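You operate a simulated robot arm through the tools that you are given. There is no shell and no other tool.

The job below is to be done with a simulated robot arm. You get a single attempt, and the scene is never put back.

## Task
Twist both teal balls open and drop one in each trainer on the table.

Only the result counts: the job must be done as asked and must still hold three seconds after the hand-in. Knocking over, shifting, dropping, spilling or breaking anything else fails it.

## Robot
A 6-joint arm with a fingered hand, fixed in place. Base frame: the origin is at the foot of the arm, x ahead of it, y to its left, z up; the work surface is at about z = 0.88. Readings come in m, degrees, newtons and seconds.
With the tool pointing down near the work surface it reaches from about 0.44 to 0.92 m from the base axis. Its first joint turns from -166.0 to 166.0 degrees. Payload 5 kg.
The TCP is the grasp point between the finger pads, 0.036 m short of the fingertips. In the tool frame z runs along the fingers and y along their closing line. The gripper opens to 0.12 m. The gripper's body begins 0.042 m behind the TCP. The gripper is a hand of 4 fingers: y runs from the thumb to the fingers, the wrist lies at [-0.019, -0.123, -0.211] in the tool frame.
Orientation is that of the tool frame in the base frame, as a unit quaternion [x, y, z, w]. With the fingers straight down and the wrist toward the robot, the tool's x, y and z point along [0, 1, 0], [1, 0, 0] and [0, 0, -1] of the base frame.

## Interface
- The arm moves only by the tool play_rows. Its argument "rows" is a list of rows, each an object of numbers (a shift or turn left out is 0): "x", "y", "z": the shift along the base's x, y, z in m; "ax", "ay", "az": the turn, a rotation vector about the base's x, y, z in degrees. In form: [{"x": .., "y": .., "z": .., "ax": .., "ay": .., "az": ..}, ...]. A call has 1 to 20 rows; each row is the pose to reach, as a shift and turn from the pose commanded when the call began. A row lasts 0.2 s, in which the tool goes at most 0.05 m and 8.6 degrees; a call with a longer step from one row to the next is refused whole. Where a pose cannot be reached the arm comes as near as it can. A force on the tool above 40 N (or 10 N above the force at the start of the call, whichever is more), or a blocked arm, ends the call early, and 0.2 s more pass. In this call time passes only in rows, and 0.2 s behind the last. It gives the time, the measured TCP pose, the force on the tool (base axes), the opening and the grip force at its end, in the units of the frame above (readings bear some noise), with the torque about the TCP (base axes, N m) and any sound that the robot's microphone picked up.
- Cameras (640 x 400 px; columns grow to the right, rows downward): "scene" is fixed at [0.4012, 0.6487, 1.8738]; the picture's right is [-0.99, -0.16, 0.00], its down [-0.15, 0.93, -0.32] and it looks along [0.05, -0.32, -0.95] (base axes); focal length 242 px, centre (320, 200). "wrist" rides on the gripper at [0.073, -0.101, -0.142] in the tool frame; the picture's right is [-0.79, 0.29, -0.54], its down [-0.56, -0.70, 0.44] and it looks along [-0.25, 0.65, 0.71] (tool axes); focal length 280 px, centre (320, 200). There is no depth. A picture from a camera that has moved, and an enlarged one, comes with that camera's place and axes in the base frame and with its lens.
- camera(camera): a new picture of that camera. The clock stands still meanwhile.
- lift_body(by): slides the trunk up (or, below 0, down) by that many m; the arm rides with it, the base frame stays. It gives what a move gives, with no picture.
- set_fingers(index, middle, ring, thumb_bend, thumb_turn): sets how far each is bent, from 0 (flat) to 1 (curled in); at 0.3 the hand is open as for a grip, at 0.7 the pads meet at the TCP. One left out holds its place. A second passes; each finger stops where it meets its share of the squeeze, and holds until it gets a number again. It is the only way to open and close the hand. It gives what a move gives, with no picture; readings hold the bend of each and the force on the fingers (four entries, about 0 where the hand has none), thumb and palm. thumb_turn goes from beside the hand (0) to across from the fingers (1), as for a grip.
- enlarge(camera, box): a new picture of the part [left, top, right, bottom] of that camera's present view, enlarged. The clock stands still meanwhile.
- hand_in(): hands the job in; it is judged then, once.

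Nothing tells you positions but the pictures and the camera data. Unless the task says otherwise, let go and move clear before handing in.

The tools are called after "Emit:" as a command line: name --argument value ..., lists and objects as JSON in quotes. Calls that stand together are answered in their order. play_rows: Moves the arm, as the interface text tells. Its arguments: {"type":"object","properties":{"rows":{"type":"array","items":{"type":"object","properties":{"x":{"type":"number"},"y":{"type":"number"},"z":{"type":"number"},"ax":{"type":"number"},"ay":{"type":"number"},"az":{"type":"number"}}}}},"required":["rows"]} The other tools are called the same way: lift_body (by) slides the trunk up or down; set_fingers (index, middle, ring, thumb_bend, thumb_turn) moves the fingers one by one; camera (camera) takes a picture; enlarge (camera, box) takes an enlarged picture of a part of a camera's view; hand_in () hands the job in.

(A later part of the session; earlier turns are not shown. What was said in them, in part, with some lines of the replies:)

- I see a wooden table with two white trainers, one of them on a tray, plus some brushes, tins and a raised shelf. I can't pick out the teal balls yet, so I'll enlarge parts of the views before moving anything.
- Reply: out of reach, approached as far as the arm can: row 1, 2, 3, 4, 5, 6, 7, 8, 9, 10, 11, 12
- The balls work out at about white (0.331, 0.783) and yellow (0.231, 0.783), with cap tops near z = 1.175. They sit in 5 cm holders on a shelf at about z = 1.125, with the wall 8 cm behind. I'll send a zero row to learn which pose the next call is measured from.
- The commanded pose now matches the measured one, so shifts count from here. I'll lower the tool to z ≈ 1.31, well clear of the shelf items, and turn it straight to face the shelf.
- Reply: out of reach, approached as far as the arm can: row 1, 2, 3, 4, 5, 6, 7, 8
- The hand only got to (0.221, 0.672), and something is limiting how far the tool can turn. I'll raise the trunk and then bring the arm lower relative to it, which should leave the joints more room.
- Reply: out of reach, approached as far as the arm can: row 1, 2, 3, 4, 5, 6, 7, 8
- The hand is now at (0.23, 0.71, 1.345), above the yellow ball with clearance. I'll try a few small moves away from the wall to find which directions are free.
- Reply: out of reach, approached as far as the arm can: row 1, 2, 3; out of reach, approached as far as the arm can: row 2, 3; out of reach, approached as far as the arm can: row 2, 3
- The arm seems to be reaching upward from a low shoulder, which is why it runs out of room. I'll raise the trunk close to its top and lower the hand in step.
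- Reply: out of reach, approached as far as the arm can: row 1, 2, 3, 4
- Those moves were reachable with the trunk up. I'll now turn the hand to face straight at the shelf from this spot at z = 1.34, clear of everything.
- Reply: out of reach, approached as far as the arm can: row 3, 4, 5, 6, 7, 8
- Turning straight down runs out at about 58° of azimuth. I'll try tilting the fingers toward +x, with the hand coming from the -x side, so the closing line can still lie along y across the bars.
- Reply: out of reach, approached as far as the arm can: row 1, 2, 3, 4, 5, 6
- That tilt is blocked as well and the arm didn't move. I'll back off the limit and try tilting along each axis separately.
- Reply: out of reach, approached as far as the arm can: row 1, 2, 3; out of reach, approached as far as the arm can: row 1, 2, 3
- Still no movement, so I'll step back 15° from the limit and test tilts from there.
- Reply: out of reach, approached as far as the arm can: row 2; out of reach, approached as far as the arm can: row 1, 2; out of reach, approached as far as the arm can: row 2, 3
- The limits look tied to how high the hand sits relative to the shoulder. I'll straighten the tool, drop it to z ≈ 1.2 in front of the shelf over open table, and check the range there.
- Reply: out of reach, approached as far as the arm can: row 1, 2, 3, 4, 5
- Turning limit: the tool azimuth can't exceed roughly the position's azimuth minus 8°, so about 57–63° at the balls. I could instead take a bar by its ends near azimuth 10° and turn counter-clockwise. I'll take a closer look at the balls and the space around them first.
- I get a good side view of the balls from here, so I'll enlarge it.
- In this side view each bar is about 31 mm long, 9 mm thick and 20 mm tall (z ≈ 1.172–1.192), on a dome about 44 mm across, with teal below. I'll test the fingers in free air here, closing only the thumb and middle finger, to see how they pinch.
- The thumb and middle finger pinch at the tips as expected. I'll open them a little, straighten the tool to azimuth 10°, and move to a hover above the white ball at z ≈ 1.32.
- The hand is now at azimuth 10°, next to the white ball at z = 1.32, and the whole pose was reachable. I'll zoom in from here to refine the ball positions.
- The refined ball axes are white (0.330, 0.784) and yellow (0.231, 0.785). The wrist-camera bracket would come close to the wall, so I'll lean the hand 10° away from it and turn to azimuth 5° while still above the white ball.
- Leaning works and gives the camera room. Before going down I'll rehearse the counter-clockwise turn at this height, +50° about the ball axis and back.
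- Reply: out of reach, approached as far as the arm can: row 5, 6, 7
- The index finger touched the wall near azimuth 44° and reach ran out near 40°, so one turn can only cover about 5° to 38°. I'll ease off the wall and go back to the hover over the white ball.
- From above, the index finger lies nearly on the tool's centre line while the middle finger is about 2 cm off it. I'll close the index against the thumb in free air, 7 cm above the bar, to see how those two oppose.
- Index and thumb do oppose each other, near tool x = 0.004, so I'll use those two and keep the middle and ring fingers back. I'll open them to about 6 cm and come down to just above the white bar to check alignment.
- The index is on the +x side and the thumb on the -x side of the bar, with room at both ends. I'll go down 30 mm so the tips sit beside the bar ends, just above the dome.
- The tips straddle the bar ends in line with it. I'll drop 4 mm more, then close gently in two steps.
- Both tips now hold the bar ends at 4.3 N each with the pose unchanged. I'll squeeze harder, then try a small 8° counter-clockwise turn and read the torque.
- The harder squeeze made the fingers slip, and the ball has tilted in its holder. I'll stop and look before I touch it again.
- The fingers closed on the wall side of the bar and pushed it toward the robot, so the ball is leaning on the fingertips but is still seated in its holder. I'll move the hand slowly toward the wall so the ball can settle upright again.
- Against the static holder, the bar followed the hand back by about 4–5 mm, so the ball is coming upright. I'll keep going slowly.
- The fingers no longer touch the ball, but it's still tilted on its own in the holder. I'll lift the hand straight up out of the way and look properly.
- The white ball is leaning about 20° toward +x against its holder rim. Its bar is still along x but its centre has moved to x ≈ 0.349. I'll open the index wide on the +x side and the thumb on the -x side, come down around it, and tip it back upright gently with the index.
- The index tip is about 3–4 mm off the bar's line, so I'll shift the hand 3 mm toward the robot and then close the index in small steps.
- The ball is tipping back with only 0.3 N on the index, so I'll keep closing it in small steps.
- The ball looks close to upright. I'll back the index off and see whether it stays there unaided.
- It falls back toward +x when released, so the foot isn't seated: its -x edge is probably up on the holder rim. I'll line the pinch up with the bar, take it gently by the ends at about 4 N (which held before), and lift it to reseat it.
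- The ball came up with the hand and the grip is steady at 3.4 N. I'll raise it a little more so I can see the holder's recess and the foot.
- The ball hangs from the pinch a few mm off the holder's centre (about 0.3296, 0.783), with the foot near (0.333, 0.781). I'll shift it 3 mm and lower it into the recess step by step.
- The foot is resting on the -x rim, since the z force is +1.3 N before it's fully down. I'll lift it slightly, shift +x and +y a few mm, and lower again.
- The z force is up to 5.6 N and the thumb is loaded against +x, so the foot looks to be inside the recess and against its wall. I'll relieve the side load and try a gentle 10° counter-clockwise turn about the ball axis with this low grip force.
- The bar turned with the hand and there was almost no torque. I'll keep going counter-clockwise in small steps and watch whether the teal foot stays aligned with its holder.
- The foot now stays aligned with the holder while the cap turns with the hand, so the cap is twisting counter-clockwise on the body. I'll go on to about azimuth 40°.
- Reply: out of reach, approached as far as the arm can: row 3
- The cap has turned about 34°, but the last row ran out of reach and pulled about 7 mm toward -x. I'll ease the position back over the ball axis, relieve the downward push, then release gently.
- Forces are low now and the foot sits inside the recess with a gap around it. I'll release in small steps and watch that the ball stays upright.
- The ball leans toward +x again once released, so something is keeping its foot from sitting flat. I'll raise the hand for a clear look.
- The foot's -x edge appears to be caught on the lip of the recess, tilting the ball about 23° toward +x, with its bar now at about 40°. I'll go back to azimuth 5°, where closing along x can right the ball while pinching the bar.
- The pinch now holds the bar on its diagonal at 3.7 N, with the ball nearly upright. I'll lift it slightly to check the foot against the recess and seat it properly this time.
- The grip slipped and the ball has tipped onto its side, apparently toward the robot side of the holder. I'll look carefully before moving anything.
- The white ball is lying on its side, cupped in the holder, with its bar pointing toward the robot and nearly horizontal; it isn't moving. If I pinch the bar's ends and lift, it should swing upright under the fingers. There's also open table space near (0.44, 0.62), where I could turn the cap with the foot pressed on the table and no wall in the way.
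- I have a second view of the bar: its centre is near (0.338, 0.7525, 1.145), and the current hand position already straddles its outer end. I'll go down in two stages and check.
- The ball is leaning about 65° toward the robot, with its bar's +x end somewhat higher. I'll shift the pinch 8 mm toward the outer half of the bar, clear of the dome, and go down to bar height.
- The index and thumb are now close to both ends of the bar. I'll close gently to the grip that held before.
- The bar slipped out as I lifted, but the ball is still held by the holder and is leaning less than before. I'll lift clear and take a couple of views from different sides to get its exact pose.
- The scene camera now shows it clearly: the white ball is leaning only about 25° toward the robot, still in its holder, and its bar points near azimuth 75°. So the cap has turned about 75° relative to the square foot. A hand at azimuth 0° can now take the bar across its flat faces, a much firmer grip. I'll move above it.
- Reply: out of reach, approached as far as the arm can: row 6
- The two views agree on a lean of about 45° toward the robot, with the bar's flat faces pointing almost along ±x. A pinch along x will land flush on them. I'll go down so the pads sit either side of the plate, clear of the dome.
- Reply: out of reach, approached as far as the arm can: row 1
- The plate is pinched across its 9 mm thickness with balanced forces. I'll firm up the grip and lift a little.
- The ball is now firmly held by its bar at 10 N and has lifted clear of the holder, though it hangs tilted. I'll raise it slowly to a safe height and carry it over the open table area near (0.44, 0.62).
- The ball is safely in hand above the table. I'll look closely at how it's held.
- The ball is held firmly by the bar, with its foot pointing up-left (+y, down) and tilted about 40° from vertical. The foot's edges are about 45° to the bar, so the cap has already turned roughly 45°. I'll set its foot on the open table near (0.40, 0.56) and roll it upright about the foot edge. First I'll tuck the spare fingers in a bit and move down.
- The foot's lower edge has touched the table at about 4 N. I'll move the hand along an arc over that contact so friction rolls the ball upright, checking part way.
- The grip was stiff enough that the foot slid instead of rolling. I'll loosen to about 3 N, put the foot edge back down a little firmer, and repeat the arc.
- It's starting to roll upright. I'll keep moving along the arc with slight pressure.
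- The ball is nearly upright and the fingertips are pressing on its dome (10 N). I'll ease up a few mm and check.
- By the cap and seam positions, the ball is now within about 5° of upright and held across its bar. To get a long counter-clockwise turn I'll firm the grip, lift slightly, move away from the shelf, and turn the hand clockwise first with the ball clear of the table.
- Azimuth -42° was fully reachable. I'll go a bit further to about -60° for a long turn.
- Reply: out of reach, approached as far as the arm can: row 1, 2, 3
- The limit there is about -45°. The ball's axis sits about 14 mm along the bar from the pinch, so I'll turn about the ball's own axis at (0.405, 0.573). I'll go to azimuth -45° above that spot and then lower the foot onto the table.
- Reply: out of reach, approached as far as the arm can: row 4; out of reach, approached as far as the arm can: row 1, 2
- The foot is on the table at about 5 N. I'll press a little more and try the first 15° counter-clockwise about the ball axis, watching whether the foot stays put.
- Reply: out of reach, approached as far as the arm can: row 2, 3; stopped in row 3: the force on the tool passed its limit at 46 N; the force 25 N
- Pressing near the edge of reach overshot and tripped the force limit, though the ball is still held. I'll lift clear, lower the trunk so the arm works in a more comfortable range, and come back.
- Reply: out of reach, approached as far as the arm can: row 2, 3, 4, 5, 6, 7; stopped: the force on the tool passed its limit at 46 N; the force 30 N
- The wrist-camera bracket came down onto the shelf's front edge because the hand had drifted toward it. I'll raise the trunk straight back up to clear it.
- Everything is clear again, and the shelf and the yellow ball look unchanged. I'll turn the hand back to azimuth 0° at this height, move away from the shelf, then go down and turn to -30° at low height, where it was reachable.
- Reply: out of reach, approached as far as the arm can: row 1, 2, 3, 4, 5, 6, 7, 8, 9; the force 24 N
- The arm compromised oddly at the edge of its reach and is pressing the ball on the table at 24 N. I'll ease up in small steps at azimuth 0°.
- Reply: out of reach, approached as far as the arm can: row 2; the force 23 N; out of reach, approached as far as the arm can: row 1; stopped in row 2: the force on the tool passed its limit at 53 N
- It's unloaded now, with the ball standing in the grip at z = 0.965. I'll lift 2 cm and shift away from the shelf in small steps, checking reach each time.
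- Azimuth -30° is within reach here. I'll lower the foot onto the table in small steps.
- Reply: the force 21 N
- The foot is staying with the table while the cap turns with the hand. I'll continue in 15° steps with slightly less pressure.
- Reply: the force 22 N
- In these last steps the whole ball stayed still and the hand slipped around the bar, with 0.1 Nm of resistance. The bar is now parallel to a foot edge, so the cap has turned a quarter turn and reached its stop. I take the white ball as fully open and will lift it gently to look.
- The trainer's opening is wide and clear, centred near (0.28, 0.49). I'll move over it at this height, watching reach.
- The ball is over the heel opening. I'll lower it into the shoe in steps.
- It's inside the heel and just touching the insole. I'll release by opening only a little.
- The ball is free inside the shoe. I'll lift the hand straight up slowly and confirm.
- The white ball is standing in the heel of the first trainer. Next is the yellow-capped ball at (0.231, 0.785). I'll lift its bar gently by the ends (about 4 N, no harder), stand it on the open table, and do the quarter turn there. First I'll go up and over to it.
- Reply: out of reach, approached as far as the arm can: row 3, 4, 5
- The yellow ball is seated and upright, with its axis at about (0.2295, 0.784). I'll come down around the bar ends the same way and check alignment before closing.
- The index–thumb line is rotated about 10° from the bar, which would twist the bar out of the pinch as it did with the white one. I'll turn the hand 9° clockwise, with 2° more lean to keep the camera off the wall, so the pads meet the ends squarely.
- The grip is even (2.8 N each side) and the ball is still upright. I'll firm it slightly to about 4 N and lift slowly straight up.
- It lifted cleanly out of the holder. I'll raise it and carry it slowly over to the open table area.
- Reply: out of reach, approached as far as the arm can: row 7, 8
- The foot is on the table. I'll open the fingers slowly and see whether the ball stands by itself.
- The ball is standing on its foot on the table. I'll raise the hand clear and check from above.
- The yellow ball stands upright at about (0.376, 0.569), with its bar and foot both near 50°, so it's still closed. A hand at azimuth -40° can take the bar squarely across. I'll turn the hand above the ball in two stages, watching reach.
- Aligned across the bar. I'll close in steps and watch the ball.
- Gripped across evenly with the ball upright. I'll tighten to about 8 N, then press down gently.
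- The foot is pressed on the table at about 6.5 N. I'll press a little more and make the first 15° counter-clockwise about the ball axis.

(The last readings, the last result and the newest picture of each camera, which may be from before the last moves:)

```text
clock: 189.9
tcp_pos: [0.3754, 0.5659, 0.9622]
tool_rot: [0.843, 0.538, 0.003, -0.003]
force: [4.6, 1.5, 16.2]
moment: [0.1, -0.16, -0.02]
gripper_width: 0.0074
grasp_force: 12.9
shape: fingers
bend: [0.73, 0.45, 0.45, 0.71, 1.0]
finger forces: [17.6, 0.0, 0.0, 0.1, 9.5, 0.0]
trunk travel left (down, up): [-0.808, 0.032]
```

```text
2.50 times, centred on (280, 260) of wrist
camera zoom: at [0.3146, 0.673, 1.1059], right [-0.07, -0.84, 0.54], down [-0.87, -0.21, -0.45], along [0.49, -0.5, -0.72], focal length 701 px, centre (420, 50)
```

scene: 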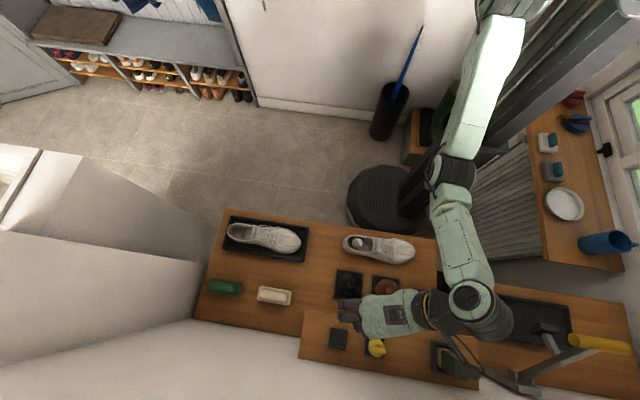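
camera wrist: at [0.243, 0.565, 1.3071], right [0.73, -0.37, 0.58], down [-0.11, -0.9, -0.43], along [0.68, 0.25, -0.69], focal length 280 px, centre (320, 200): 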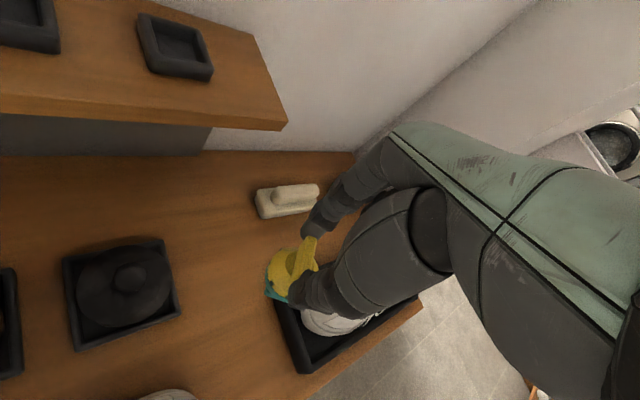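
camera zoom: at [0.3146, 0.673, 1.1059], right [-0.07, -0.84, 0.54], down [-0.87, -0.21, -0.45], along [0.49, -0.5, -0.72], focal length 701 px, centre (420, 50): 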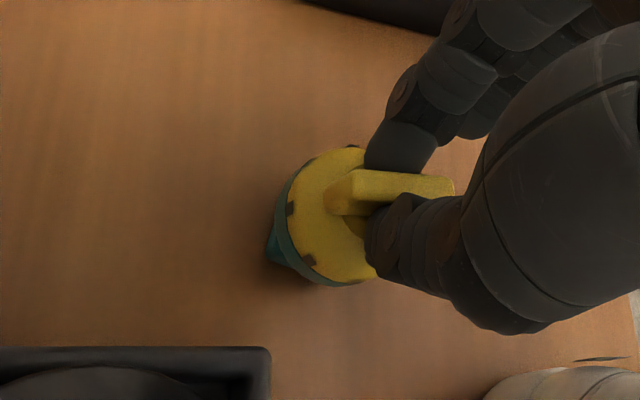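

Emit:
enlarge --camera "wrist" --box '[245, 215, 325, 295]'

Emit:
play_rows --rows '[{"x": 0.0005, "y": -0.0003, "z": 0.0003, "az": 5}, {"x": 0.001, "y": -0.0006, "z": 0.0005, "az": 10}, {"x": 0.0014, "y": -0.001, "z": 0.0005, "az": 15}]'

Emit:
enlarge --camera "wrist" --box '[245, 215, 325, 295]'

```text
5.00 times, centred on (285, 255) of wrist
camera zoom: at [0.3146, 0.673, 1.1059], right [-0.07, -0.84, 0.54], down [-0.87, -0.21, -0.45], along [0.49, -0.5, -0.72], focal length 1402 px, centre (495, -75)
```

zoom: 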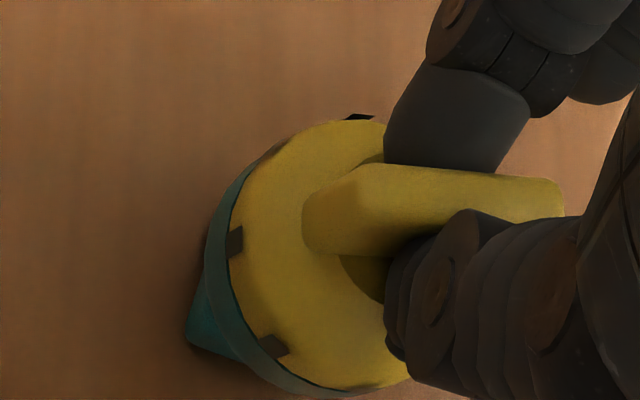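

```text
clock: 190.7
tcp_pos: [0.3763, 0.5649, 0.9624]
tool_rot: [0.765, 0.644, 0.001, -0.002]
force: [4.0, 2.1, 14.1]
moment: [0.13, -0.18, -0.02]
gripper_width: 0.0075
grasp_force: 13.0
shape: fingers
bend: [0.73, 0.45, 0.45, 0.71, 1.0]
finger forces: [17.8, 0.1, 0.0, 0.0, 9.0, 0.1]
trunk travel left (down, up): [-0.808, 0.032]
```

```text
5.00 times, centred on (285, 255) of wrist
camera zoom: at [0.2899, 0.6523, 1.1055], right [0.15, -0.83, 0.54], down [-0.79, -0.43, -0.44], along [0.6, -0.36, -0.72], focal length 1402 px, centre (495, -75)
```

zoom: 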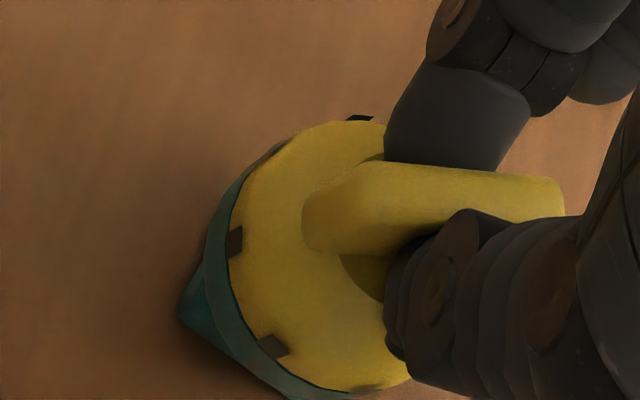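

The cap stays fixed to the hand while the teal foot stays with the table: it's twisting, with almost no torque. I'll continue in 15° steps.

Emit:
play_rows --rows '[{"x": 0.0006, "y": -0.0002, "az": 5}, {"x": 0.0012, "y": -0.0004, "az": 10}, {"x": 0.0018, "y": -0.0006, "az": 15}]'

Emit:
enlarge --camera "wrist" --box '[245, 215, 325, 295]'

Emit:
play_rows --rows '[{"x": 0.0006, "y": 0.0, "az": 5}, {"x": 0.0012, "y": 0.0, "az": 10}, {"x": 0.0018, "y": 0.0, "az": 15}]'

Emit:
enlarge --camera "wrist" --box '[245, 215, 325, 295]'

```text
clock: 191.5
tcp_pos: [0.3787, 0.5614, 0.9615]
tool_rot: [0.675, 0.738, 0.0, -0.002]
force: [4.3, 2.5, 13.8]
moment: [0.12, -0.12, 0.01]
gripper_width: 0.0077
grasp_force: 12.6
shape: fingers
bend: [0.73, 0.45, 0.45, 0.71, 1.0]
finger forces: [16.6, 0.0, 0.0, 0.0, 9.0, 0.1]
trunk travel left (down, up): [-0.808, 0.032]
```

```text
5.00 times, centred on (285, 255) of wrist
camera zoom: at [0.272, 0.6263, 1.105], right [0.36, -0.76, 0.54], down [-0.65, -0.62, -0.44], along [0.67, -0.19, -0.72], focal length 1402 px, centre (495, -75)
```

zoom: 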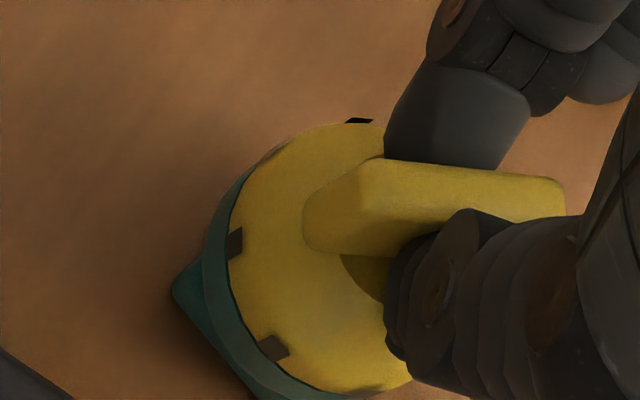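

```text
clock: 192.3
tcp_pos: [0.3811, 0.5641, 0.9629]
tool_rot: [0.573, 0.82, 0.0, -0.002]
force: [1.7, 1.6, 11.0]
moment: [0.06, 0.01, -0.02]
gripper_width: 0.0075
grasp_force: 11.0
shape: fingers
bend: [0.73, 0.45, 0.45, 0.71, 1.0]
finger forces: [13.4, 0.0, 0.0, 0.1, 9.5, 0.0]
trunk travel left (down, up): [-0.808, 0.032]
```

```text
5.00 times, centred on (285, 255) of wrist
camera zoom: at [0.2608, 0.5966, 1.105], right [0.54, -0.64, 0.54], down [-0.47, -0.77, -0.44], along [0.7, -0.01, -0.72], focal length 1402 px, centre (495, -75)
```

zoom: 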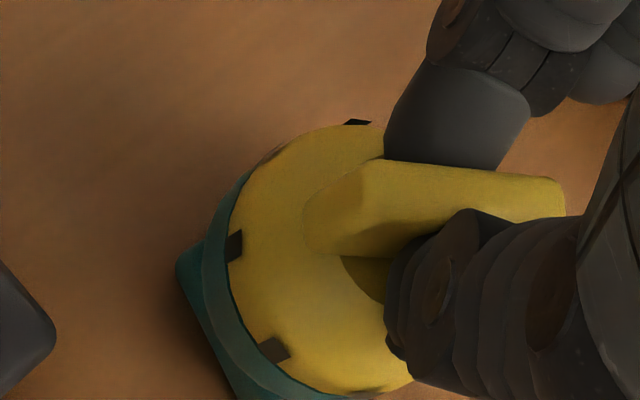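

About 60° so far and smooth. I'll continue toward azimuth 45°.

Emit:
play_rows --rows '[{"x": 0.0006, "y": 0.0002, "az": 5}, {"x": 0.0011, "y": 0.0003, "az": 10}, {"x": 0.0017, "y": 0.0004, "az": 15}]'

Emit:
enlarge --camera "wrist" --box '[245, 215, 325, 295]'

Emit:
play_rows --rows '[{"x": 0.0005, "y": 0.0002, "az": 4}, {"x": 0.0009, "y": 0.0004, "az": 8}]'

Emit:
enlarge --camera "wrist" --box '[245, 215, 325, 295]'

```text
clock: 193.1
tcp_pos: [0.3815, 0.564, 0.9613]
tool_rot: [0.46, 0.888, 0.001, -0.002]
force: [-0.4, 0.9, 8.6]
moment: [0.1, 0.04, -0.04]
gripper_width: 0.0077
grasp_force: 10.5
shape: fingers
bend: [0.73, 0.45, 0.45, 0.71, 1.0]
finger forces: [11.6, 0.0, 0.1, 0.0, 9.7, 0.0]
trunk travel left (down, up): [-0.808, 0.032]
```

```text
5.00 times, centred on (285, 255) of wrist
camera zoom: at [0.2577, 0.5653, 1.1046], right [0.69, -0.48, 0.54], down [-0.25, -0.86, -0.44], along [0.68, 0.17, -0.72], focal length 1402 px, centre (495, -75)
```

zoom: 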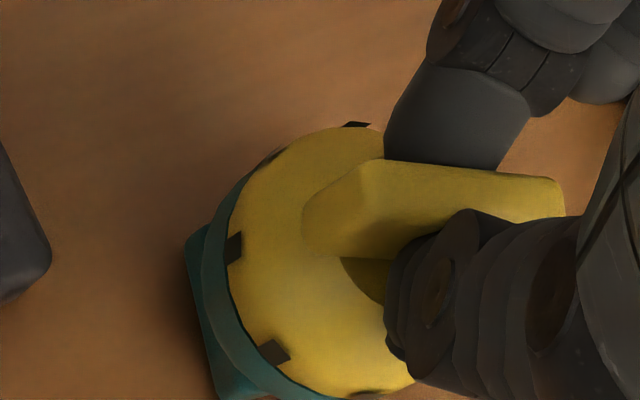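

```text
clock: 193.7
tcp_pos: [0.3765, 0.5694, 0.9626]
tool_rot: [0.404, 0.915, 0.003, 0.008]
force: [5.0, -1.9, 19.4]
moment: [-0.1, -0.15, -0.09]
gripper_width: 0.0076
grasp_force: 14.8
shape: fingers
bend: [0.73, 0.45, 0.45, 0.71, 1.0]
finger forces: [14.7, 0.1, 0.1, 0.1, 14.4, 0.1]
out of reach, approached as far as the arm can: row 2
trunk travel left (down, up): [-0.808, 0.032]
```

```text
5.00 times, centred on (285, 255) of wrist
camera zoom: at [0.2502, 0.5545, 1.1021], right [0.74, -0.39, 0.56], down [-0.13, -0.89, -0.45], along [0.66, 0.25, -0.7], focal length 1402 px, centre (495, -75)
```

zoom: 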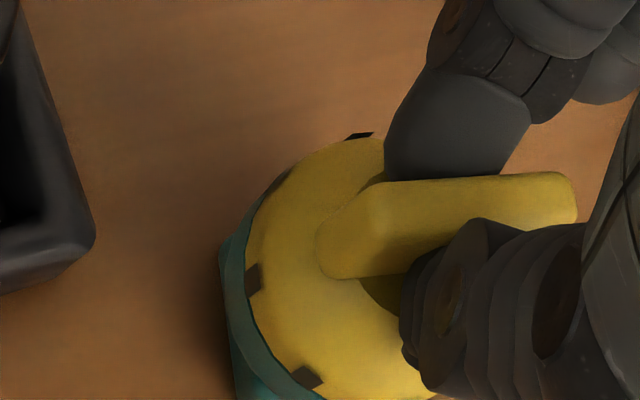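

By the measured bar and foot directions, the twist went 23° → 64° → 79° → about 90°, and resistance rose at the end, as with the white ball at its stop. The yellow ball is open. I'll lift straight up in small steps.

Emit:
play_rows --rows '[{"z": 0.003}, {"z": 0.006}]'

Emit:
play_rows --rows '[{"z": 0.006}, {"z": 0.014}]'

Emit:
enlarge --camera "wrist" --box '[230, 200, 350, 310]'

```text
clock: 194.3
tcp_pos: [0.3692, 0.5732, 0.9638]
tool_rot: [0.402, 0.916, 0.001, 0.005]
force: [1.5, -4.6, 16.9]
moment: [-0.12, -0.14, 0.0]
gripper_width: 0.0077
grasp_force: 16.0
shape: fingers
bend: [0.73, 0.45, 0.45, 0.71, 1.0]
finger forces: [17.0, 0.0, 0.0, 0.1, 15.5, 0.0]
out of reach, approached as far as the arm can: row 2
trunk travel left (down, up): [-0.808, 0.032]
```

```text
clock: 194.9
tcp_pos: [0.3634, 0.5778, 0.9724]
tool_rot: [0.401, 0.916, -0.001, 0.004]
force: [0.1, -0.7, 0.0]
moment: [0.02, 0.01, -0.01]
gripper_width: 0.0077
grasp_force: 9.1
shape: fingers
bend: [0.73, 0.45, 0.45, 0.7, 1.0]
finger forces: [9.1, 0.0, 0.1, 0.0, 9.1, 0.0]
out of reach, approached as far as the arm can: row 1, 2
trunk travel left (down, up): [-0.808, 0.032]
```

```text
3.64 times, centred on (290, 255) of wrist
camera zoom: at [0.2381, 0.5629, 1.1142], right [0.74, -0.38, 0.55], down [-0.13, -0.89, -0.44], along [0.66, 0.25, -0.71], focal length 1020 px, centre (429, 0)
```

zoom: 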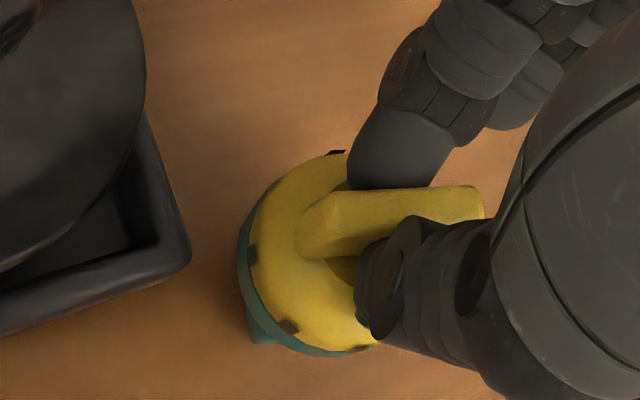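

It's off the table, but the hand is drifting at its turning limit. I'll turn it back clockwise with the ball in the air, move away from the tin, and rise.

Emit:
play_rows --rows '[{"x": 0.004, "y": -0.003, "z": 0.008, "az": -5}, {"x": 0.01, "y": -0.006, "z": 0.018, "az": -10}, {"x": 0.018, "y": -0.01, "z": 0.03, "az": -16}, {"x": 0.026, "y": -0.012, "z": 0.045, "az": -22}]'

Emit:
enlarge --camera "wrist" --box '[230, 200, 350, 310]'

```text
clock: 195.9
tcp_pos: [0.3892, 0.5639, 1.0181]
tool_rot: [0.567, 0.824, -0.001, -0.002]
force: [-0.7, 0.3, -0.3]
moment: [0.0, -0.02, -0.01]
gripper_width: 0.0079
grasp_force: 9.0
shape: fingers
bend: [0.73, 0.45, 0.45, 0.7, 1.0]
finger forces: [9.1, 0.0, 0.0, 0.1, 8.9, 0.0]
trunk travel left (down, up): [-0.808, 0.032]
```

```text
3.64 times, centred on (290, 255) of wrist
camera zoom: at [0.2704, 0.5974, 1.1611], right [0.55, -0.63, 0.54], down [-0.46, -0.77, -0.44], along [0.7, 0.0, -0.72], focal length 1020 px, centre (429, 0)
```

zoom: 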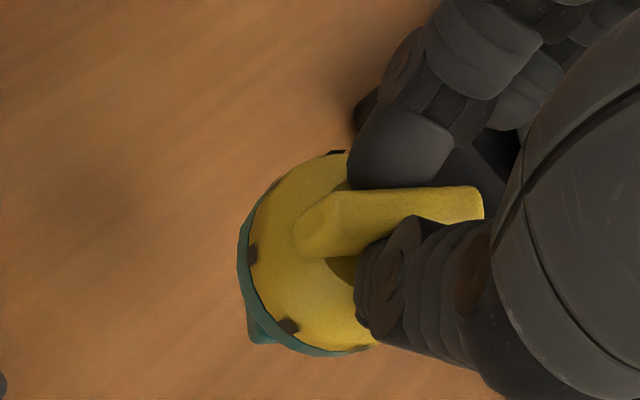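

The yellow ball is firmly held at 9 N. I'll rise and carry it toward the second trainer (on the tray), whose opening is near (0.73, 0.515), and stop part way to look.

Emit:
play_rows --rows '[{"z": 0.03, "az": -3}, {"z": 0.06, "az": -6}, {"z": 0.09, "az": -10}, {"x": 0.03, "z": 0.11, "az": -14}, {"x": 0.06, "y": -0.005, "z": 0.12, "az": -18}, {"x": 0.09, "y": -0.01, "z": 0.12, "az": -20}, {"x": 0.12, "y": -0.015, "z": 0.12, "az": -20}, {"x": 0.15, "y": -0.02, "z": 0.12, "az": -20}, {"x": 0.18, "y": -0.025, "z": 0.12, "az": -20}]'

Emit:
camera --camera "wrist"

Emit:
camera --camera "scene"

```text
clock: 197.9
tcp_pos: [0.5716, 0.54, 1.1389]
tool_rot: [0.7, 0.714, -0.001, -0.003]
force: [0.7, -0.8, 0.1]
moment: [0.01, -0.02, 0.01]
gripper_width: 0.0078
grasp_force: 8.6
shape: fingers
bend: [0.73, 0.45, 0.45, 0.7, 1.0]
finger forces: [9.0, 0.0, 0.0, 0.0, 8.9, 0.1]
trunk travel left (down, up): [-0.808, 0.032]
```

```text
taken
camera wrist: at [0.4702, 0.611, 1.2817], right [0.3, -0.79, 0.54], down [-0.69, -0.57, -0.44], along [0.66, -0.24, -0.72], focal length 280 px, centre (320, 200)
```

wrist: 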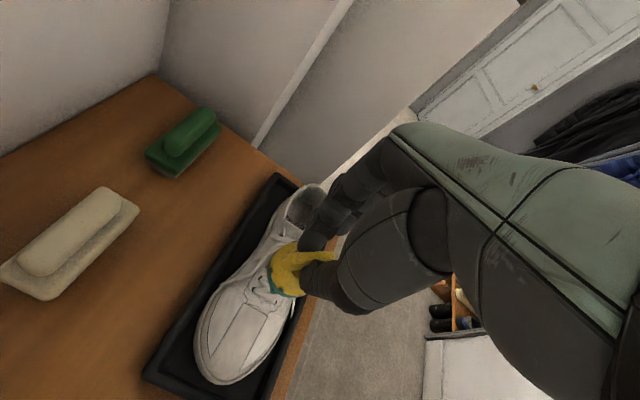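

```text
taken
```

scene: 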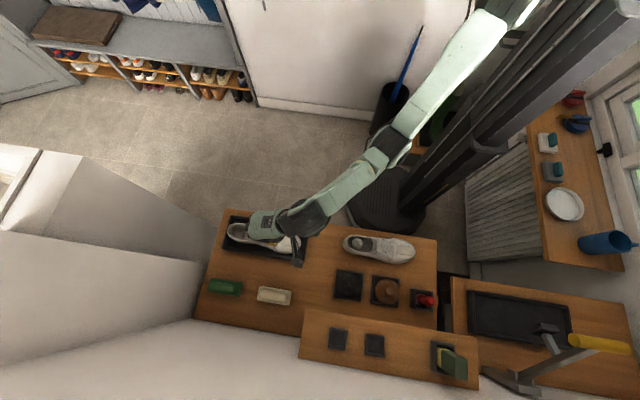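

Emit:
play_rows --rows '[{"x": 0.03, "y": -0.005}, {"x": 0.06, "y": -0.01}, {"x": 0.09, "y": -0.015}, {"x": 0.12, "y": -0.02}]'

Emit:
camera --camera "wrist"

Emit:
enlarge --camera "scene" --box '[200, 190, 340, 290]'

```text
clock: 198.9
tcp_pos: [0.691, 0.519, 1.1363]
tool_rot: [0.701, 0.714, 0.001, -0.002]
force: [0.9, 0.0, -1.1]
moment: [-0.03, -0.03, 0.01]
gripper_width: 0.0075
grasp_force: 9.3
shape: fingers
bend: [0.73, 0.45, 0.45, 0.7, 1.0]
finger forces: [8.8, 0.0, 0.1, 0.0, 8.8, 0.0]
trunk travel left (down, up): [-0.808, 0.032]
```

```text
taken
camera wrist: at [0.5891, 0.5905, 1.2805], right [0.31, -0.79, 0.54], down [-0.69, -0.57, -0.44], along [0.65, -0.24, -0.72], focal length 280 px, centre (320, 200)
```

wrist: 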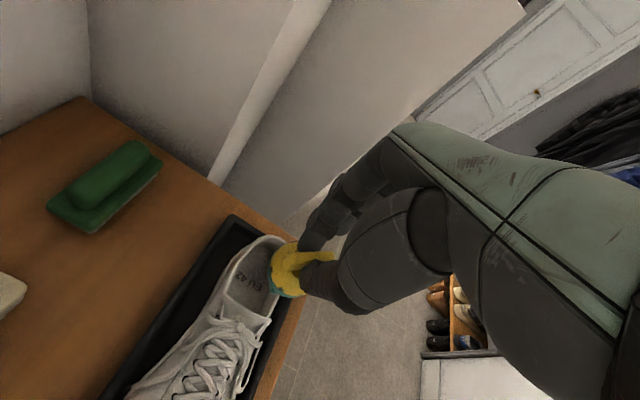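

```text
4.00 times, centred on (270, 240) of scene
camera zoom: at [0.4012, 0.6487, 1.8738], right [-0.99, -0.16, 0.0], down [-0.15, 0.93, -0.32], along [0.05, -0.32, -0.95], focal length 969 px, centre (520, 40)
```

zoom: 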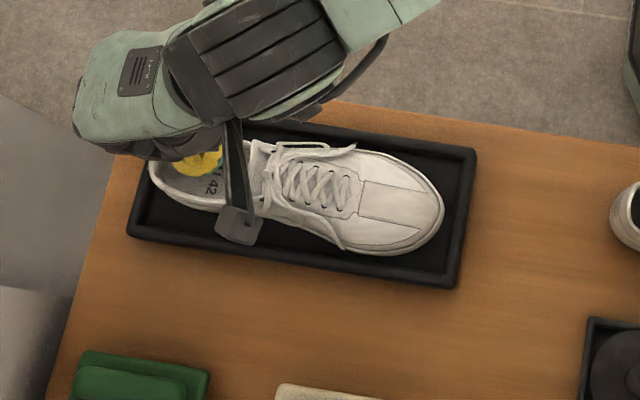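

Emit:
enlarge --camera "wrist" --box '[190, 220, 330, 340]'

```text
3.33 times, centred on (260, 280) of wrist
camera zoom: at [0.5891, 0.5905, 1.2805], right [0.31, -0.79, 0.54], down [-0.69, -0.57, -0.44], along [0.65, -0.24, -0.72], focal length 935 px, centre (520, -67)
```

zoom: 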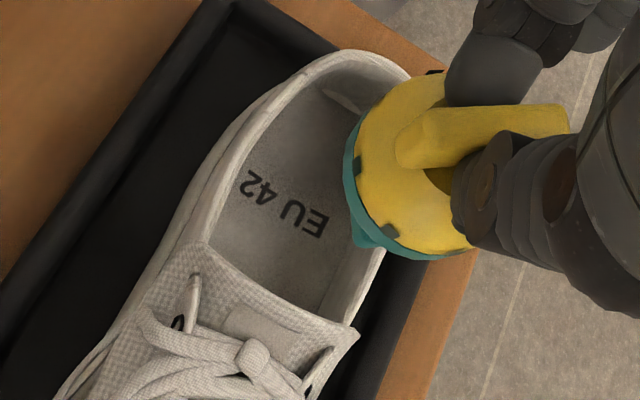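

The opening spans about x 0.68–0.757 and y 0.49–0.544, so I'll aim for (0.72, 0.516). I'll move over it with a slight turn to keep the thumb off the tongue, then lower in steps.

Emit:
play_rows --rows '[{"x": 0.01, "y": -0.001, "az": 6}, {"x": 0.02, "y": -0.003, "az": 12}, {"x": 0.029, "y": -0.004, "az": 17}]'

Emit:
play_rows --rows '[{"z": -0.025}, {"z": -0.05}, {"z": -0.07}, {"z": -0.085}]'

Emit:
enlarge --camera "wrist" --box '[190, 200, 370, 340]'

Emit:
enlarge --camera "scene" --box '[200, 190, 340, 290]'

```text
clock: 199.7
tcp_pos: [0.718, 0.5213, 1.1369]
tool_rot: [0.59, 0.808, 0.0, 0.004]
force: [0.3, 0.3, -0.9]
moment: [-0.02, -0.01, -0.02]
gripper_width: 0.0076
grasp_force: 9.0
shape: fingers
bend: [0.73, 0.45, 0.45, 0.7, 1.0]
finger forces: [8.9, 0.0, 0.0, 0.0, 8.8, 0.0]
out of reach, approached as far as the arm can: row 3
trunk travel left (down, up): [-0.808, 0.032]
```

```text
clock: 200.7
tcp_pos: [0.7177, 0.5213, 1.0543]
tool_rot: [0.587, 0.809, 0.002, -0.002]
force: [0.8, -1.4, 5.7]
moment: [-0.01, -0.03, 0.0]
gripper_width: 0.0077
grasp_force: 11.1
shape: fingers
bend: [0.73, 0.45, 0.45, 0.7, 1.0]
finger forces: [11.9, 0.1, 0.0, 0.0, 10.1, 0.0]
trunk travel left (down, up): [-0.808, 0.032]
```

```text
2.86 times, centred on (280, 270) of wrist
camera zoom: at [0.5996, 0.5578, 1.1973], right [0.52, -0.66, 0.54], down [-0.49, -0.75, -0.45], along [0.7, -0.03, -0.71], focal length 801 px, centre (434, 0)
```

zoom: 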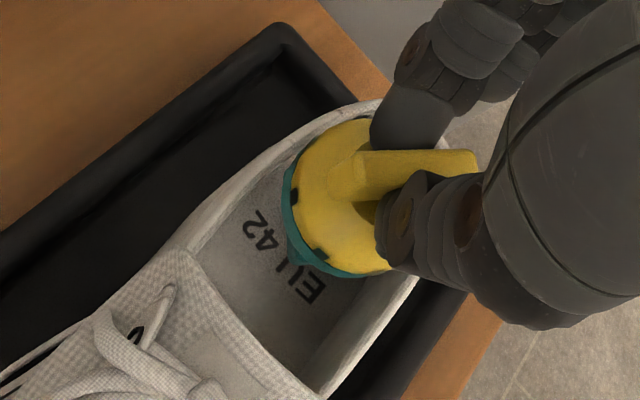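

```text
4.00 times, centred on (270, 240) of scene
camera zoom: at [0.4012, 0.6487, 1.8738], right [-0.99, -0.16, 0.0], down [-0.15, 0.93, -0.32], along [0.05, -0.32, -0.95], focal length 969 px, centre (520, 40)
```

zoom: 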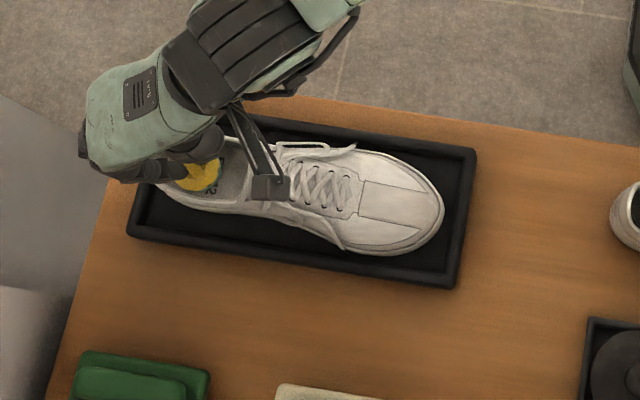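

There's 5.7 N of contact: the foot is touching the collar on the +y side because the hand ended 5–6 mm too far that way. I'll lift a little, shift toward -y with a smaller turn angle, and try again.

Emit:
play_rows --rows '[{"z": 0.008}, {"z": 0.016}, {"y": -0.003, "z": 0.016, "az": -5}, {"y": -0.0065, "z": 0.016, "az": -10}]'

Emit:
enlarge --camera "wrist" --box '[190, 200, 370, 340]'

```text
clock: 201.7
tcp_pos: [0.7189, 0.5153, 1.0674]
tool_rot: [0.656, 0.755, 0.0, -0.002]
force: [0.4, 2.0, -1.7]
moment: [0.01, -0.02, 0.0]
gripper_width: 0.0079
grasp_force: 8.9
shape: fingers
bend: [0.73, 0.45, 0.45, 0.7, 1.0]
finger forces: [8.9, 0.1, 0.0, 0.0, 8.9, 0.0]
trunk travel left (down, up): [-0.808, 0.032]
```

```text
2.86 times, centred on (280, 270) of wrist
camera zoom: at [0.6091, 0.5739, 1.2105], right [0.4, -0.74, 0.54], down [-0.62, -0.65, -0.44], along [0.68, -0.16, -0.72], focal length 801 px, centre (434, 0)
```

zoom: 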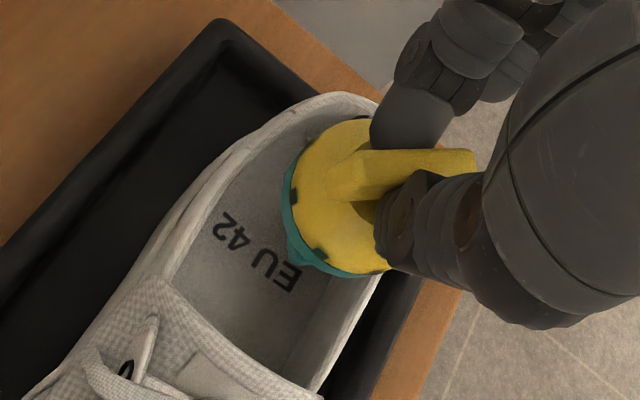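

Now the ball lines up with the opening's centre (y ≈ 0.517). I'll lower it in small steps while watching the force.

Emit:
play_rows --rows '[{"z": -0.008}, {"z": -0.016}, {"z": -0.022}]'

Emit:
play_rows --rows '[{"z": -0.006}, {"z": -0.012}]'

Emit:
enlarge --camera "wrist" --box '[190, 200, 370, 340]'

```text
clock: 202.5
tcp_pos: [0.7107, 0.5134, 1.0488]
tool_rot: [0.656, 0.755, 0.001, -0.002]
force: [-0.7, 0.1, 1.1]
moment: [-0.01, 0.02, 0.01]
gripper_width: 0.0075
grasp_force: 9.6
shape: fingers
bend: [0.73, 0.45, 0.45, 0.7, 1.0]
finger forces: [9.7, 0.0, 0.1, 0.1, 8.8, 0.0]
out of reach, approached as far as the arm can: row 2, 3
trunk travel left (down, up): [-0.808, 0.032]
```

```text
clock: 203.1
tcp_pos: [0.7084, 0.5113, 1.0366]
tool_rot: [0.656, 0.754, -0.001, -0.002]
force: [-0.2, 0.0, -0.2]
moment: [0.0, -0.02, -0.02]
gripper_width: 0.0075
grasp_force: 9.0
shape: fingers
bend: [0.73, 0.45, 0.45, 0.7, 1.0]
finger forces: [8.9, 0.0, 0.0, 0.2, 8.9, 0.0]
out of reach, approached as far as the arm can: row 2
trunk travel left (down, up): [-0.808, 0.032]
```

```text
2.86 times, centred on (280, 270) of wrist
camera zoom: at [0.5985, 0.5695, 1.1798], right [0.4, -0.74, 0.54], down [-0.62, -0.65, -0.44], along [0.68, -0.16, -0.72], focal length 801 px, centre (434, 0)
```

zoom: 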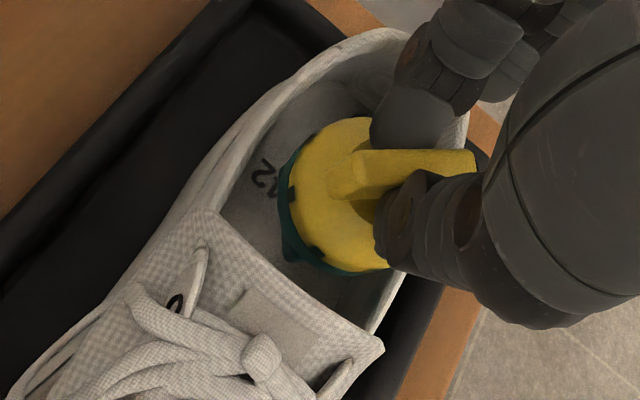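

The ball is inside the opening with no contact, but the arm is at full stretch at this height. Lowering the trunk will take the hand straight down without changing its reach, so I'll do that in small amounts.

Emit:
lift_body --by -0.015

Emit:
enlarge --camera "wrist" --box '[190, 200, 370, 340]'

```text
clock: 203.8
tcp_pos: [0.7083, 0.5121, 1.0208]
tool_rot: [0.656, 0.755, 0.0, -0.002]
force: [0.7, -0.5, -1.6]
moment: [0.04, 0.0, -0.01]
gripper_width: 0.0075
grasp_force: 9.0
shape: fingers
bend: [0.73, 0.45, 0.45, 0.7, 1.0]
finger forces: [9.1, 0.0, 0.1, 0.0, 8.8, 0.0]
trunk travel left (down, up): [-0.793, 0.047]
```

```text
2.86 times, centred on (280, 270) of wrist
camera zoom: at [0.5989, 0.5696, 1.1647], right [0.4, -0.74, 0.54], down [-0.62, -0.65, -0.44], along [0.68, -0.16, -0.72], focal length 801 px, centre (434, 0)
```

zoom: 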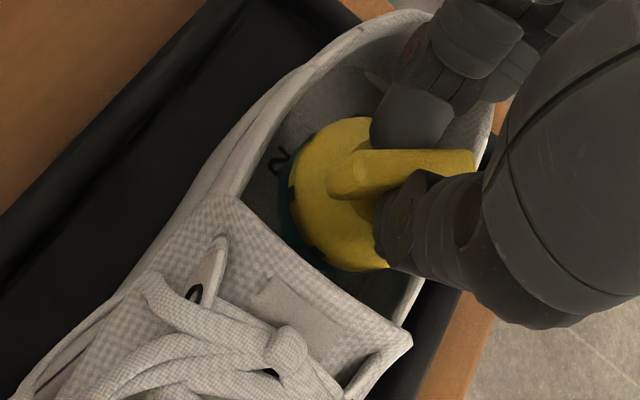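

Emit:
lift_body --by -0.012

Emit:
enlarge --camera "wrist" --box '[190, 200, 370, 340]'

```text
clock: 204.4
tcp_pos: [0.7077, 0.511, 1.009]
tool_rot: [0.656, 0.755, 0.0, -0.001]
force: [-0.5, 1.3, -0.8]
moment: [-0.01, 0.01, -0.01]
gripper_width: 0.0078
grasp_force: 9.4
shape: fingers
bend: [0.73, 0.45, 0.45, 0.7, 1.0]
finger forces: [9.3, 0.4, 0.1, 0.0, 9.1, 0.0]
trunk travel left (down, up): [-0.781, 0.059]
```

```text
2.86 times, centred on (280, 270) of wrist
camera zoom: at [0.5985, 0.5694, 1.1531], right [0.4, -0.74, 0.54], down [-0.62, -0.65, -0.44], along [0.68, -0.16, -0.72], focal length 801 px, centre (434, 0)
```

zoom: 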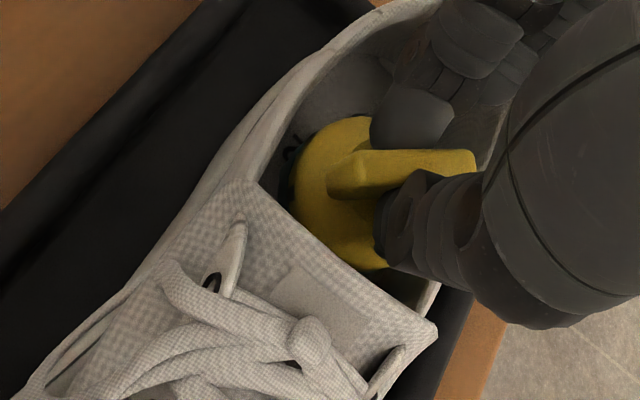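

The ball is deep inside the shoe, about 1 cm above the insole. I'll release by opening just enough.

Emit:
set_fingers --index 0.67 --thumb_bend 0.665

Emit:
enlarge --camera "wrist" --box '[190, 200, 370, 340]'

Emit:
set_fingers --index 0.64 --thumb_bend 0.65

Emit:
enlarge --camera "wrist" --box '[190, 200, 370, 340]'

```text
clock: 205.4
tcp_pos: [0.7094, 0.5115, 1.0109]
tool_rot: [0.656, 0.754, 0.001, -0.002]
force: [-0.9, 0.3, 1.1]
moment: [0.0, 0.02, 0.0]
gripper_width: 0.0154
grasp_force: 0.7
shape: fingers
bend: [0.67, 0.45, 0.45, 0.66, 1.0]
finger forces: [0.0, 0.8, 0.0, 0.0, 0.1, 0.0]
trunk travel left (down, up): [-0.781, 0.059]
```

```text
2.86 times, centred on (280, 270) of wrist
camera zoom: at [0.5986, 0.5694, 1.1532], right [0.4, -0.74, 0.54], down [-0.62, -0.65, -0.44], along [0.68, -0.16, -0.72], focal length 801 px, centre (434, 0)
```

zoom: 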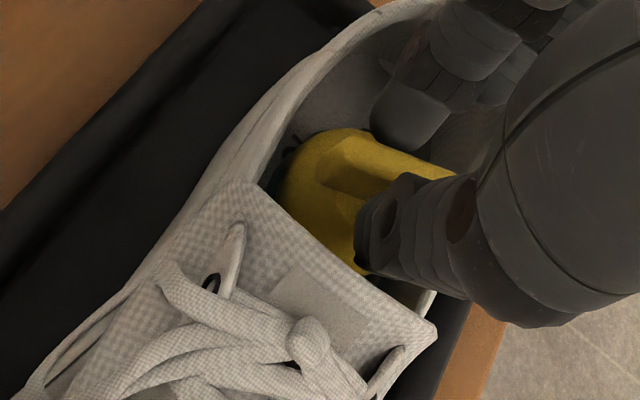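

```text
clock: 206.4
tcp_pos: [0.7083, 0.5127, 1.0092]
tool_rot: [0.656, 0.755, 0.0, -0.002]
force: [-0.5, 0.5, -0.1]
moment: [-0.01, 0.03, -0.05]
gripper_width: 0.0204
grasp_force: 0.6
shape: fingers
bend: [0.64, 0.45, 0.45, 0.65, 1.0]
finger forces: [0.1, 0.9, 0.0, 0.0, 0.1, 0.0]
trunk travel left (down, up): [-0.781, 0.059]
```

```text
2.86 times, centred on (280, 270) of wrist
camera zoom: at [0.5986, 0.5694, 1.1532], right [0.4, -0.74, 0.54], down [-0.62, -0.65, -0.44], along [0.68, -0.16, -0.72], focal length 801 px, centre (434, 0)
```

zoom: 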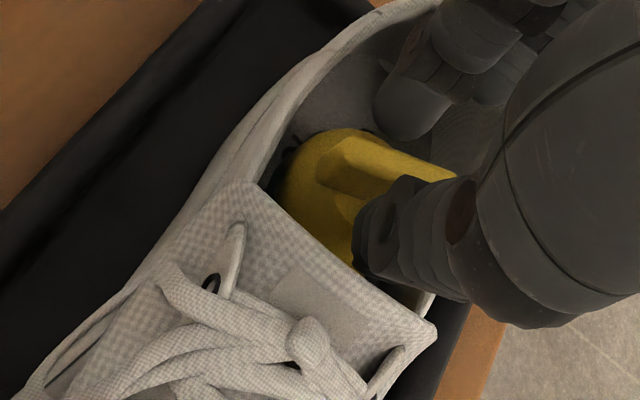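

It's released inside the shoe. I'll raise the trunk so the hand goes straight up out of it.

Emit:
lift_body --by 0.02

Emit:
lift_body --by 0.035

Emit:
enlarge --camera "wrist" --box '[170, 200, 370, 360]'

```text
clock: 207.0
tcp_pos: [0.7083, 0.5123, 1.0298]
tool_rot: [0.656, 0.755, 0.0, -0.001]
force: [-1.3, 0.6, -0.2]
moment: [-0.01, 0.03, 0.0]
gripper_width: 0.0205
grasp_force: 0.1
shape: fingers
bend: [0.64, 0.45, 0.45, 0.65, 1.0]
finger forces: [0.0, 0.1, 0.0, 0.0, 0.0, 0.0]
trunk travel left (down, up): [-0.801, 0.039]
```

```text
clock: 207.8
tcp_pos: [0.7084, 0.5114, 1.0648]
tool_rot: [0.657, 0.754, 0.001, -0.002]
force: [-0.3, -0.7, 0.0]
moment: [0.01, -0.03, -0.03]
gripper_width: 0.0207
grasp_force: 0.0
shape: fingers
bend: [0.64, 0.45, 0.45, 0.65, 1.0]
finger forces: [0.1, 0.0, 0.1, 0.0, 0.0, 0.1]
trunk travel left (down, up): [-0.836, 0.004]
```

```text
2.50 times, centred on (270, 280) of wrist
camera zoom: at [0.5991, 0.5696, 1.2078], right [0.4, -0.74, 0.54], down [-0.62, -0.65, -0.44], along [0.68, -0.16, -0.72], focal length 701 px, centre (445, 0)
```

zoom: 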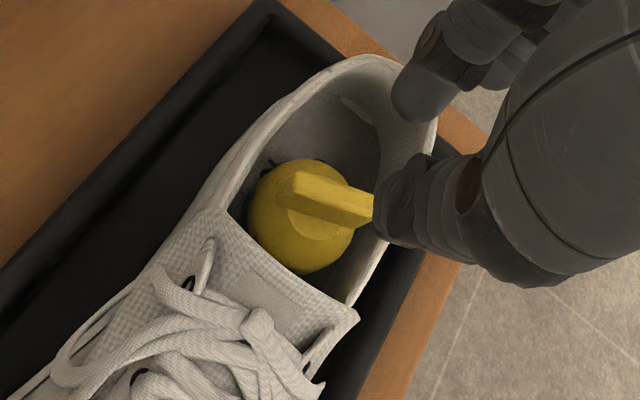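

The yellow ball is standing inside the second trainer. I'll move the hand up and back, then compare the scene with the start.

Emit:
play_rows --rows '[{"x": -0.005, "z": 0.02}, {"x": -0.015, "z": 0.045}, {"x": -0.03, "z": 0.07}, {"x": -0.06, "z": 0.08}, {"x": -0.1, "z": 0.085}, {"x": -0.14, "z": 0.09}, {"x": -0.18, "z": 0.09}, {"x": -0.22, "z": 0.09}]'

Emit:
camera --camera "scene"

Emit:
enlarge --camera "scene" --box '[190, 200, 350, 300]'

Emit:
enlarge --camera "scene" --box '[320, 220, 480, 320]'

Emit:
enlarge --camera "scene" --box '[300, 300, 480, 400]'

```text
clock: 209.6
tcp_pos: [0.486, 0.51, 1.1573]
tool_rot: [0.656, 0.755, 0.001, -0.001]
force: [0.0, 0.4, -0.3]
moment: [-0.04, -0.04, 0.0]
gripper_width: 0.0211
grasp_force: 0.1
shape: fingers
bend: [0.64, 0.45, 0.45, 0.65, 1.0]
finger forces: [0.0, 0.0, 0.0, 0.0, 0.0, 0.0]
trunk travel left (down, up): [-0.836, 0.004]
```

```text
taken
```

scene: 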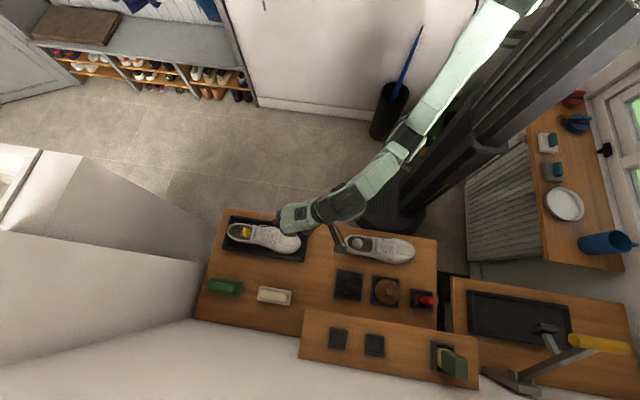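

```text
4.00 times, centred on (270, 250) of scene
camera zoom: at [0.4012, 0.6487, 1.8738], right [-0.99, -0.16, 0.0], down [-0.15, 0.93, -0.32], along [0.05, -0.32, -0.95], focal length 969 px, centre (520, 0)
```

zoom: 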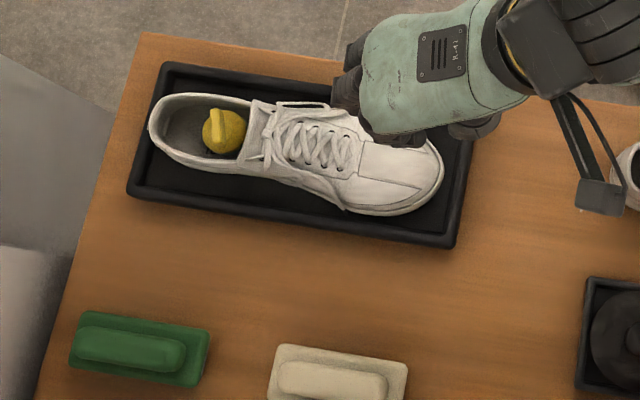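

```text
4.00 times, centred on (400, 270) of scene
camera zoom: at [0.4012, 0.6487, 1.8738], right [-0.99, -0.16, 0.0], down [-0.15, 0.93, -0.32], along [0.05, -0.32, -0.95], focal length 969 px, centre (0, -80)
```

zoom: 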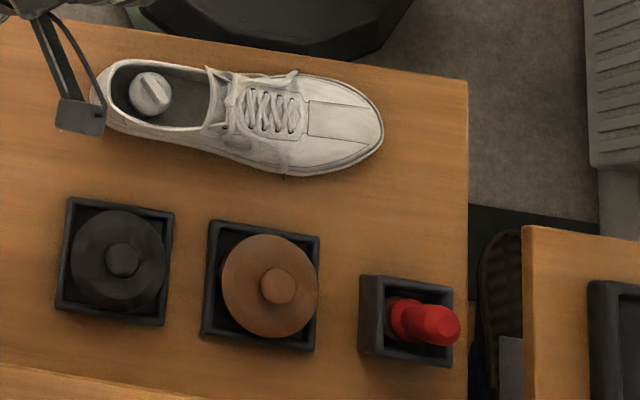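

```text
3.56 times, centred on (390, 350) of scene
camera zoom: at [0.4012, 0.6487, 1.8738], right [-0.99, -0.16, 0.0], down [-0.15, 0.93, -0.32], along [0.05, -0.32, -0.95], focal length 862 px, centre (71, -333)
```

zoom: 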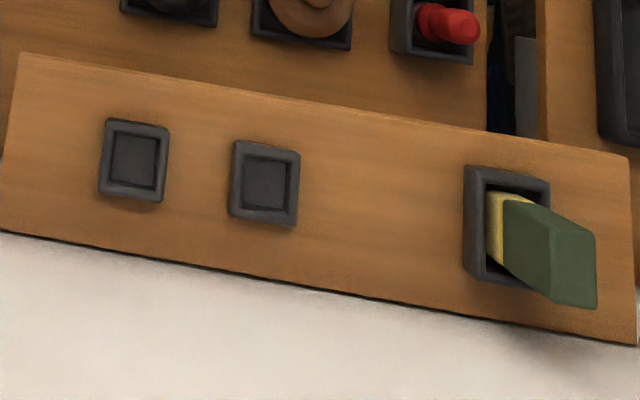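

Both balls are inside the trainers. The trainers, tins, brushes, holders and sponge all match their starting positions. I'll raise the hand a bit further clear and take a last close look at both balls.

Emit:
play_rows --rows '[{"x": -0.01, "y": 0.015, "z": 0.02}, {"x": -0.02, "y": 0.03, "z": 0.04}, {"x": -0.03, "y": 0.045, "z": 0.06}, {"x": -0.03, "y": 0.06, "z": 0.08}]'

Emit:
enlarge --camera "scene" --box '[225, 215, 275, 255]'

Emit:
enlarge --camera "scene" --box '[335, 225, 385, 265]'

Emit:
camera --camera "scene"

```text
clock: 210.6
tcp_pos: [0.4585, 0.5708, 1.2359]
tool_rot: [0.656, 0.755, -0.001, -0.001]
force: [-0.4, 0.4, -0.1]
moment: [-0.01, -0.01, -0.04]
gripper_width: 0.0211
grasp_force: 0.0
shape: fingers
bend: [0.64, 0.45, 0.45, 0.65, 1.0]
finger forces: [0.1, 0.1, 0.0, 0.0, 0.1, 0.1]
trunk travel left (down, up): [-0.836, 0.004]
```

```text
10.00 times, centred on (250, 235) of scene
camera zoom: at [0.4012, 0.6487, 1.8738], right [-0.99, -0.16, 0.0], down [-0.15, 0.93, -0.32], along [0.05, -0.32, -0.95], focal length 2423 px, centre (1020, -150)
```

zoom: 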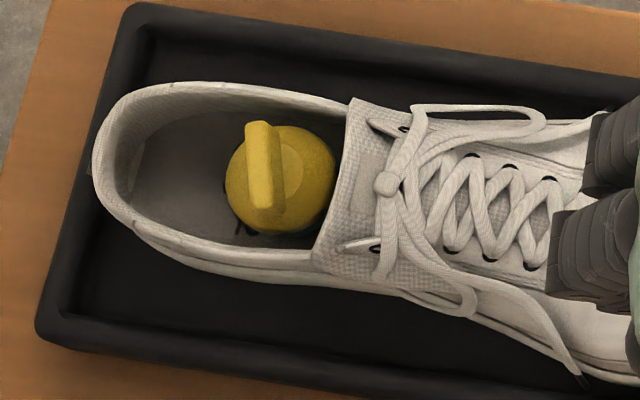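

```text
10.00 times, centred on (360, 245) of scene
camera zoom: at [0.4012, 0.6487, 1.8738], right [-0.99, -0.16, 0.0], down [-0.15, 0.93, -0.32], along [0.05, -0.32, -0.95], focal length 2423 px, centre (-80, -250)
```

zoom: 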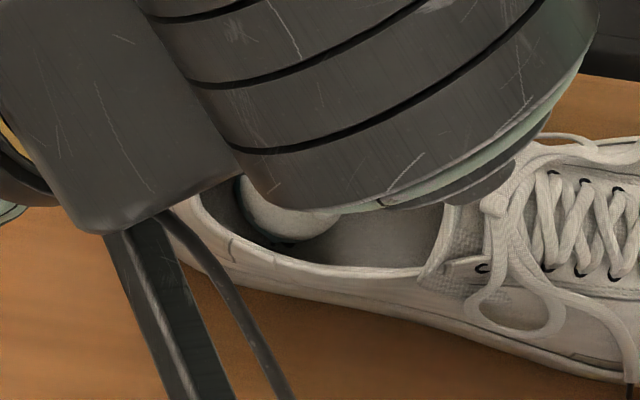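

```text
taken
```

scene: 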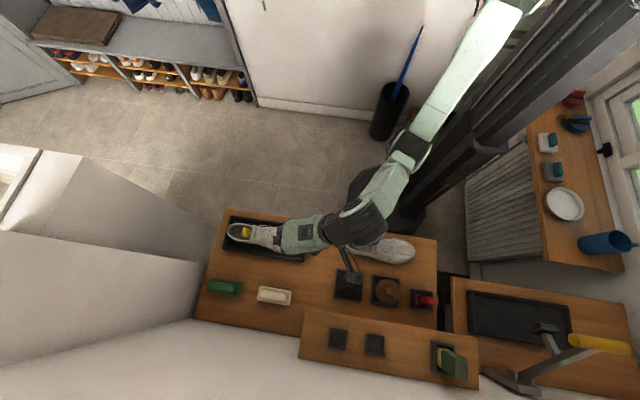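

Both balls are inside the trainers, one in each, with their caps turned a quarter turn to the stop. The hand is open and clear, and nothing else appears to have moved. I'm handing the job in.

Emit:
hand_in

```text
The job is handed in.
```

I've handed the job in: each trainer on the table has one teal ball in it, and I believe both balls are twisted open. No result came back.

- **White-capped ball:** it is standing in the heel of the trainer on the bare table. When I tried to turn its cap further it resisted, and the knob bar had come back parallel to the square foot. I take that as a full quarter turn to the stop.
- **Yellow-capped ball:** it is standing in the trainer on the tray. Its cap turned about 90° in steady steps, with more resistance at the end. The last few degrees are an estimate from the pictures, because the arm had reached its turning limit.

There was no click or other sound to confirm that either ball had opened.

Some handling was rougher than I wanted:
- **White ball:** it popped out of its holder early on and tipped over several times on the shelf before I got a firm grip on it. It never left the shelf on its own.
- **Contacts:** a finger touched the wall, the wrist-camera bracket pressed on the shelf's front edge, and the yellow ball pressed briefly on a shoe collar.

In the last pictures the trainers, tins, brushes, holders and sponge all looked where they started. The hand was empty and clear of everything before I handed in.
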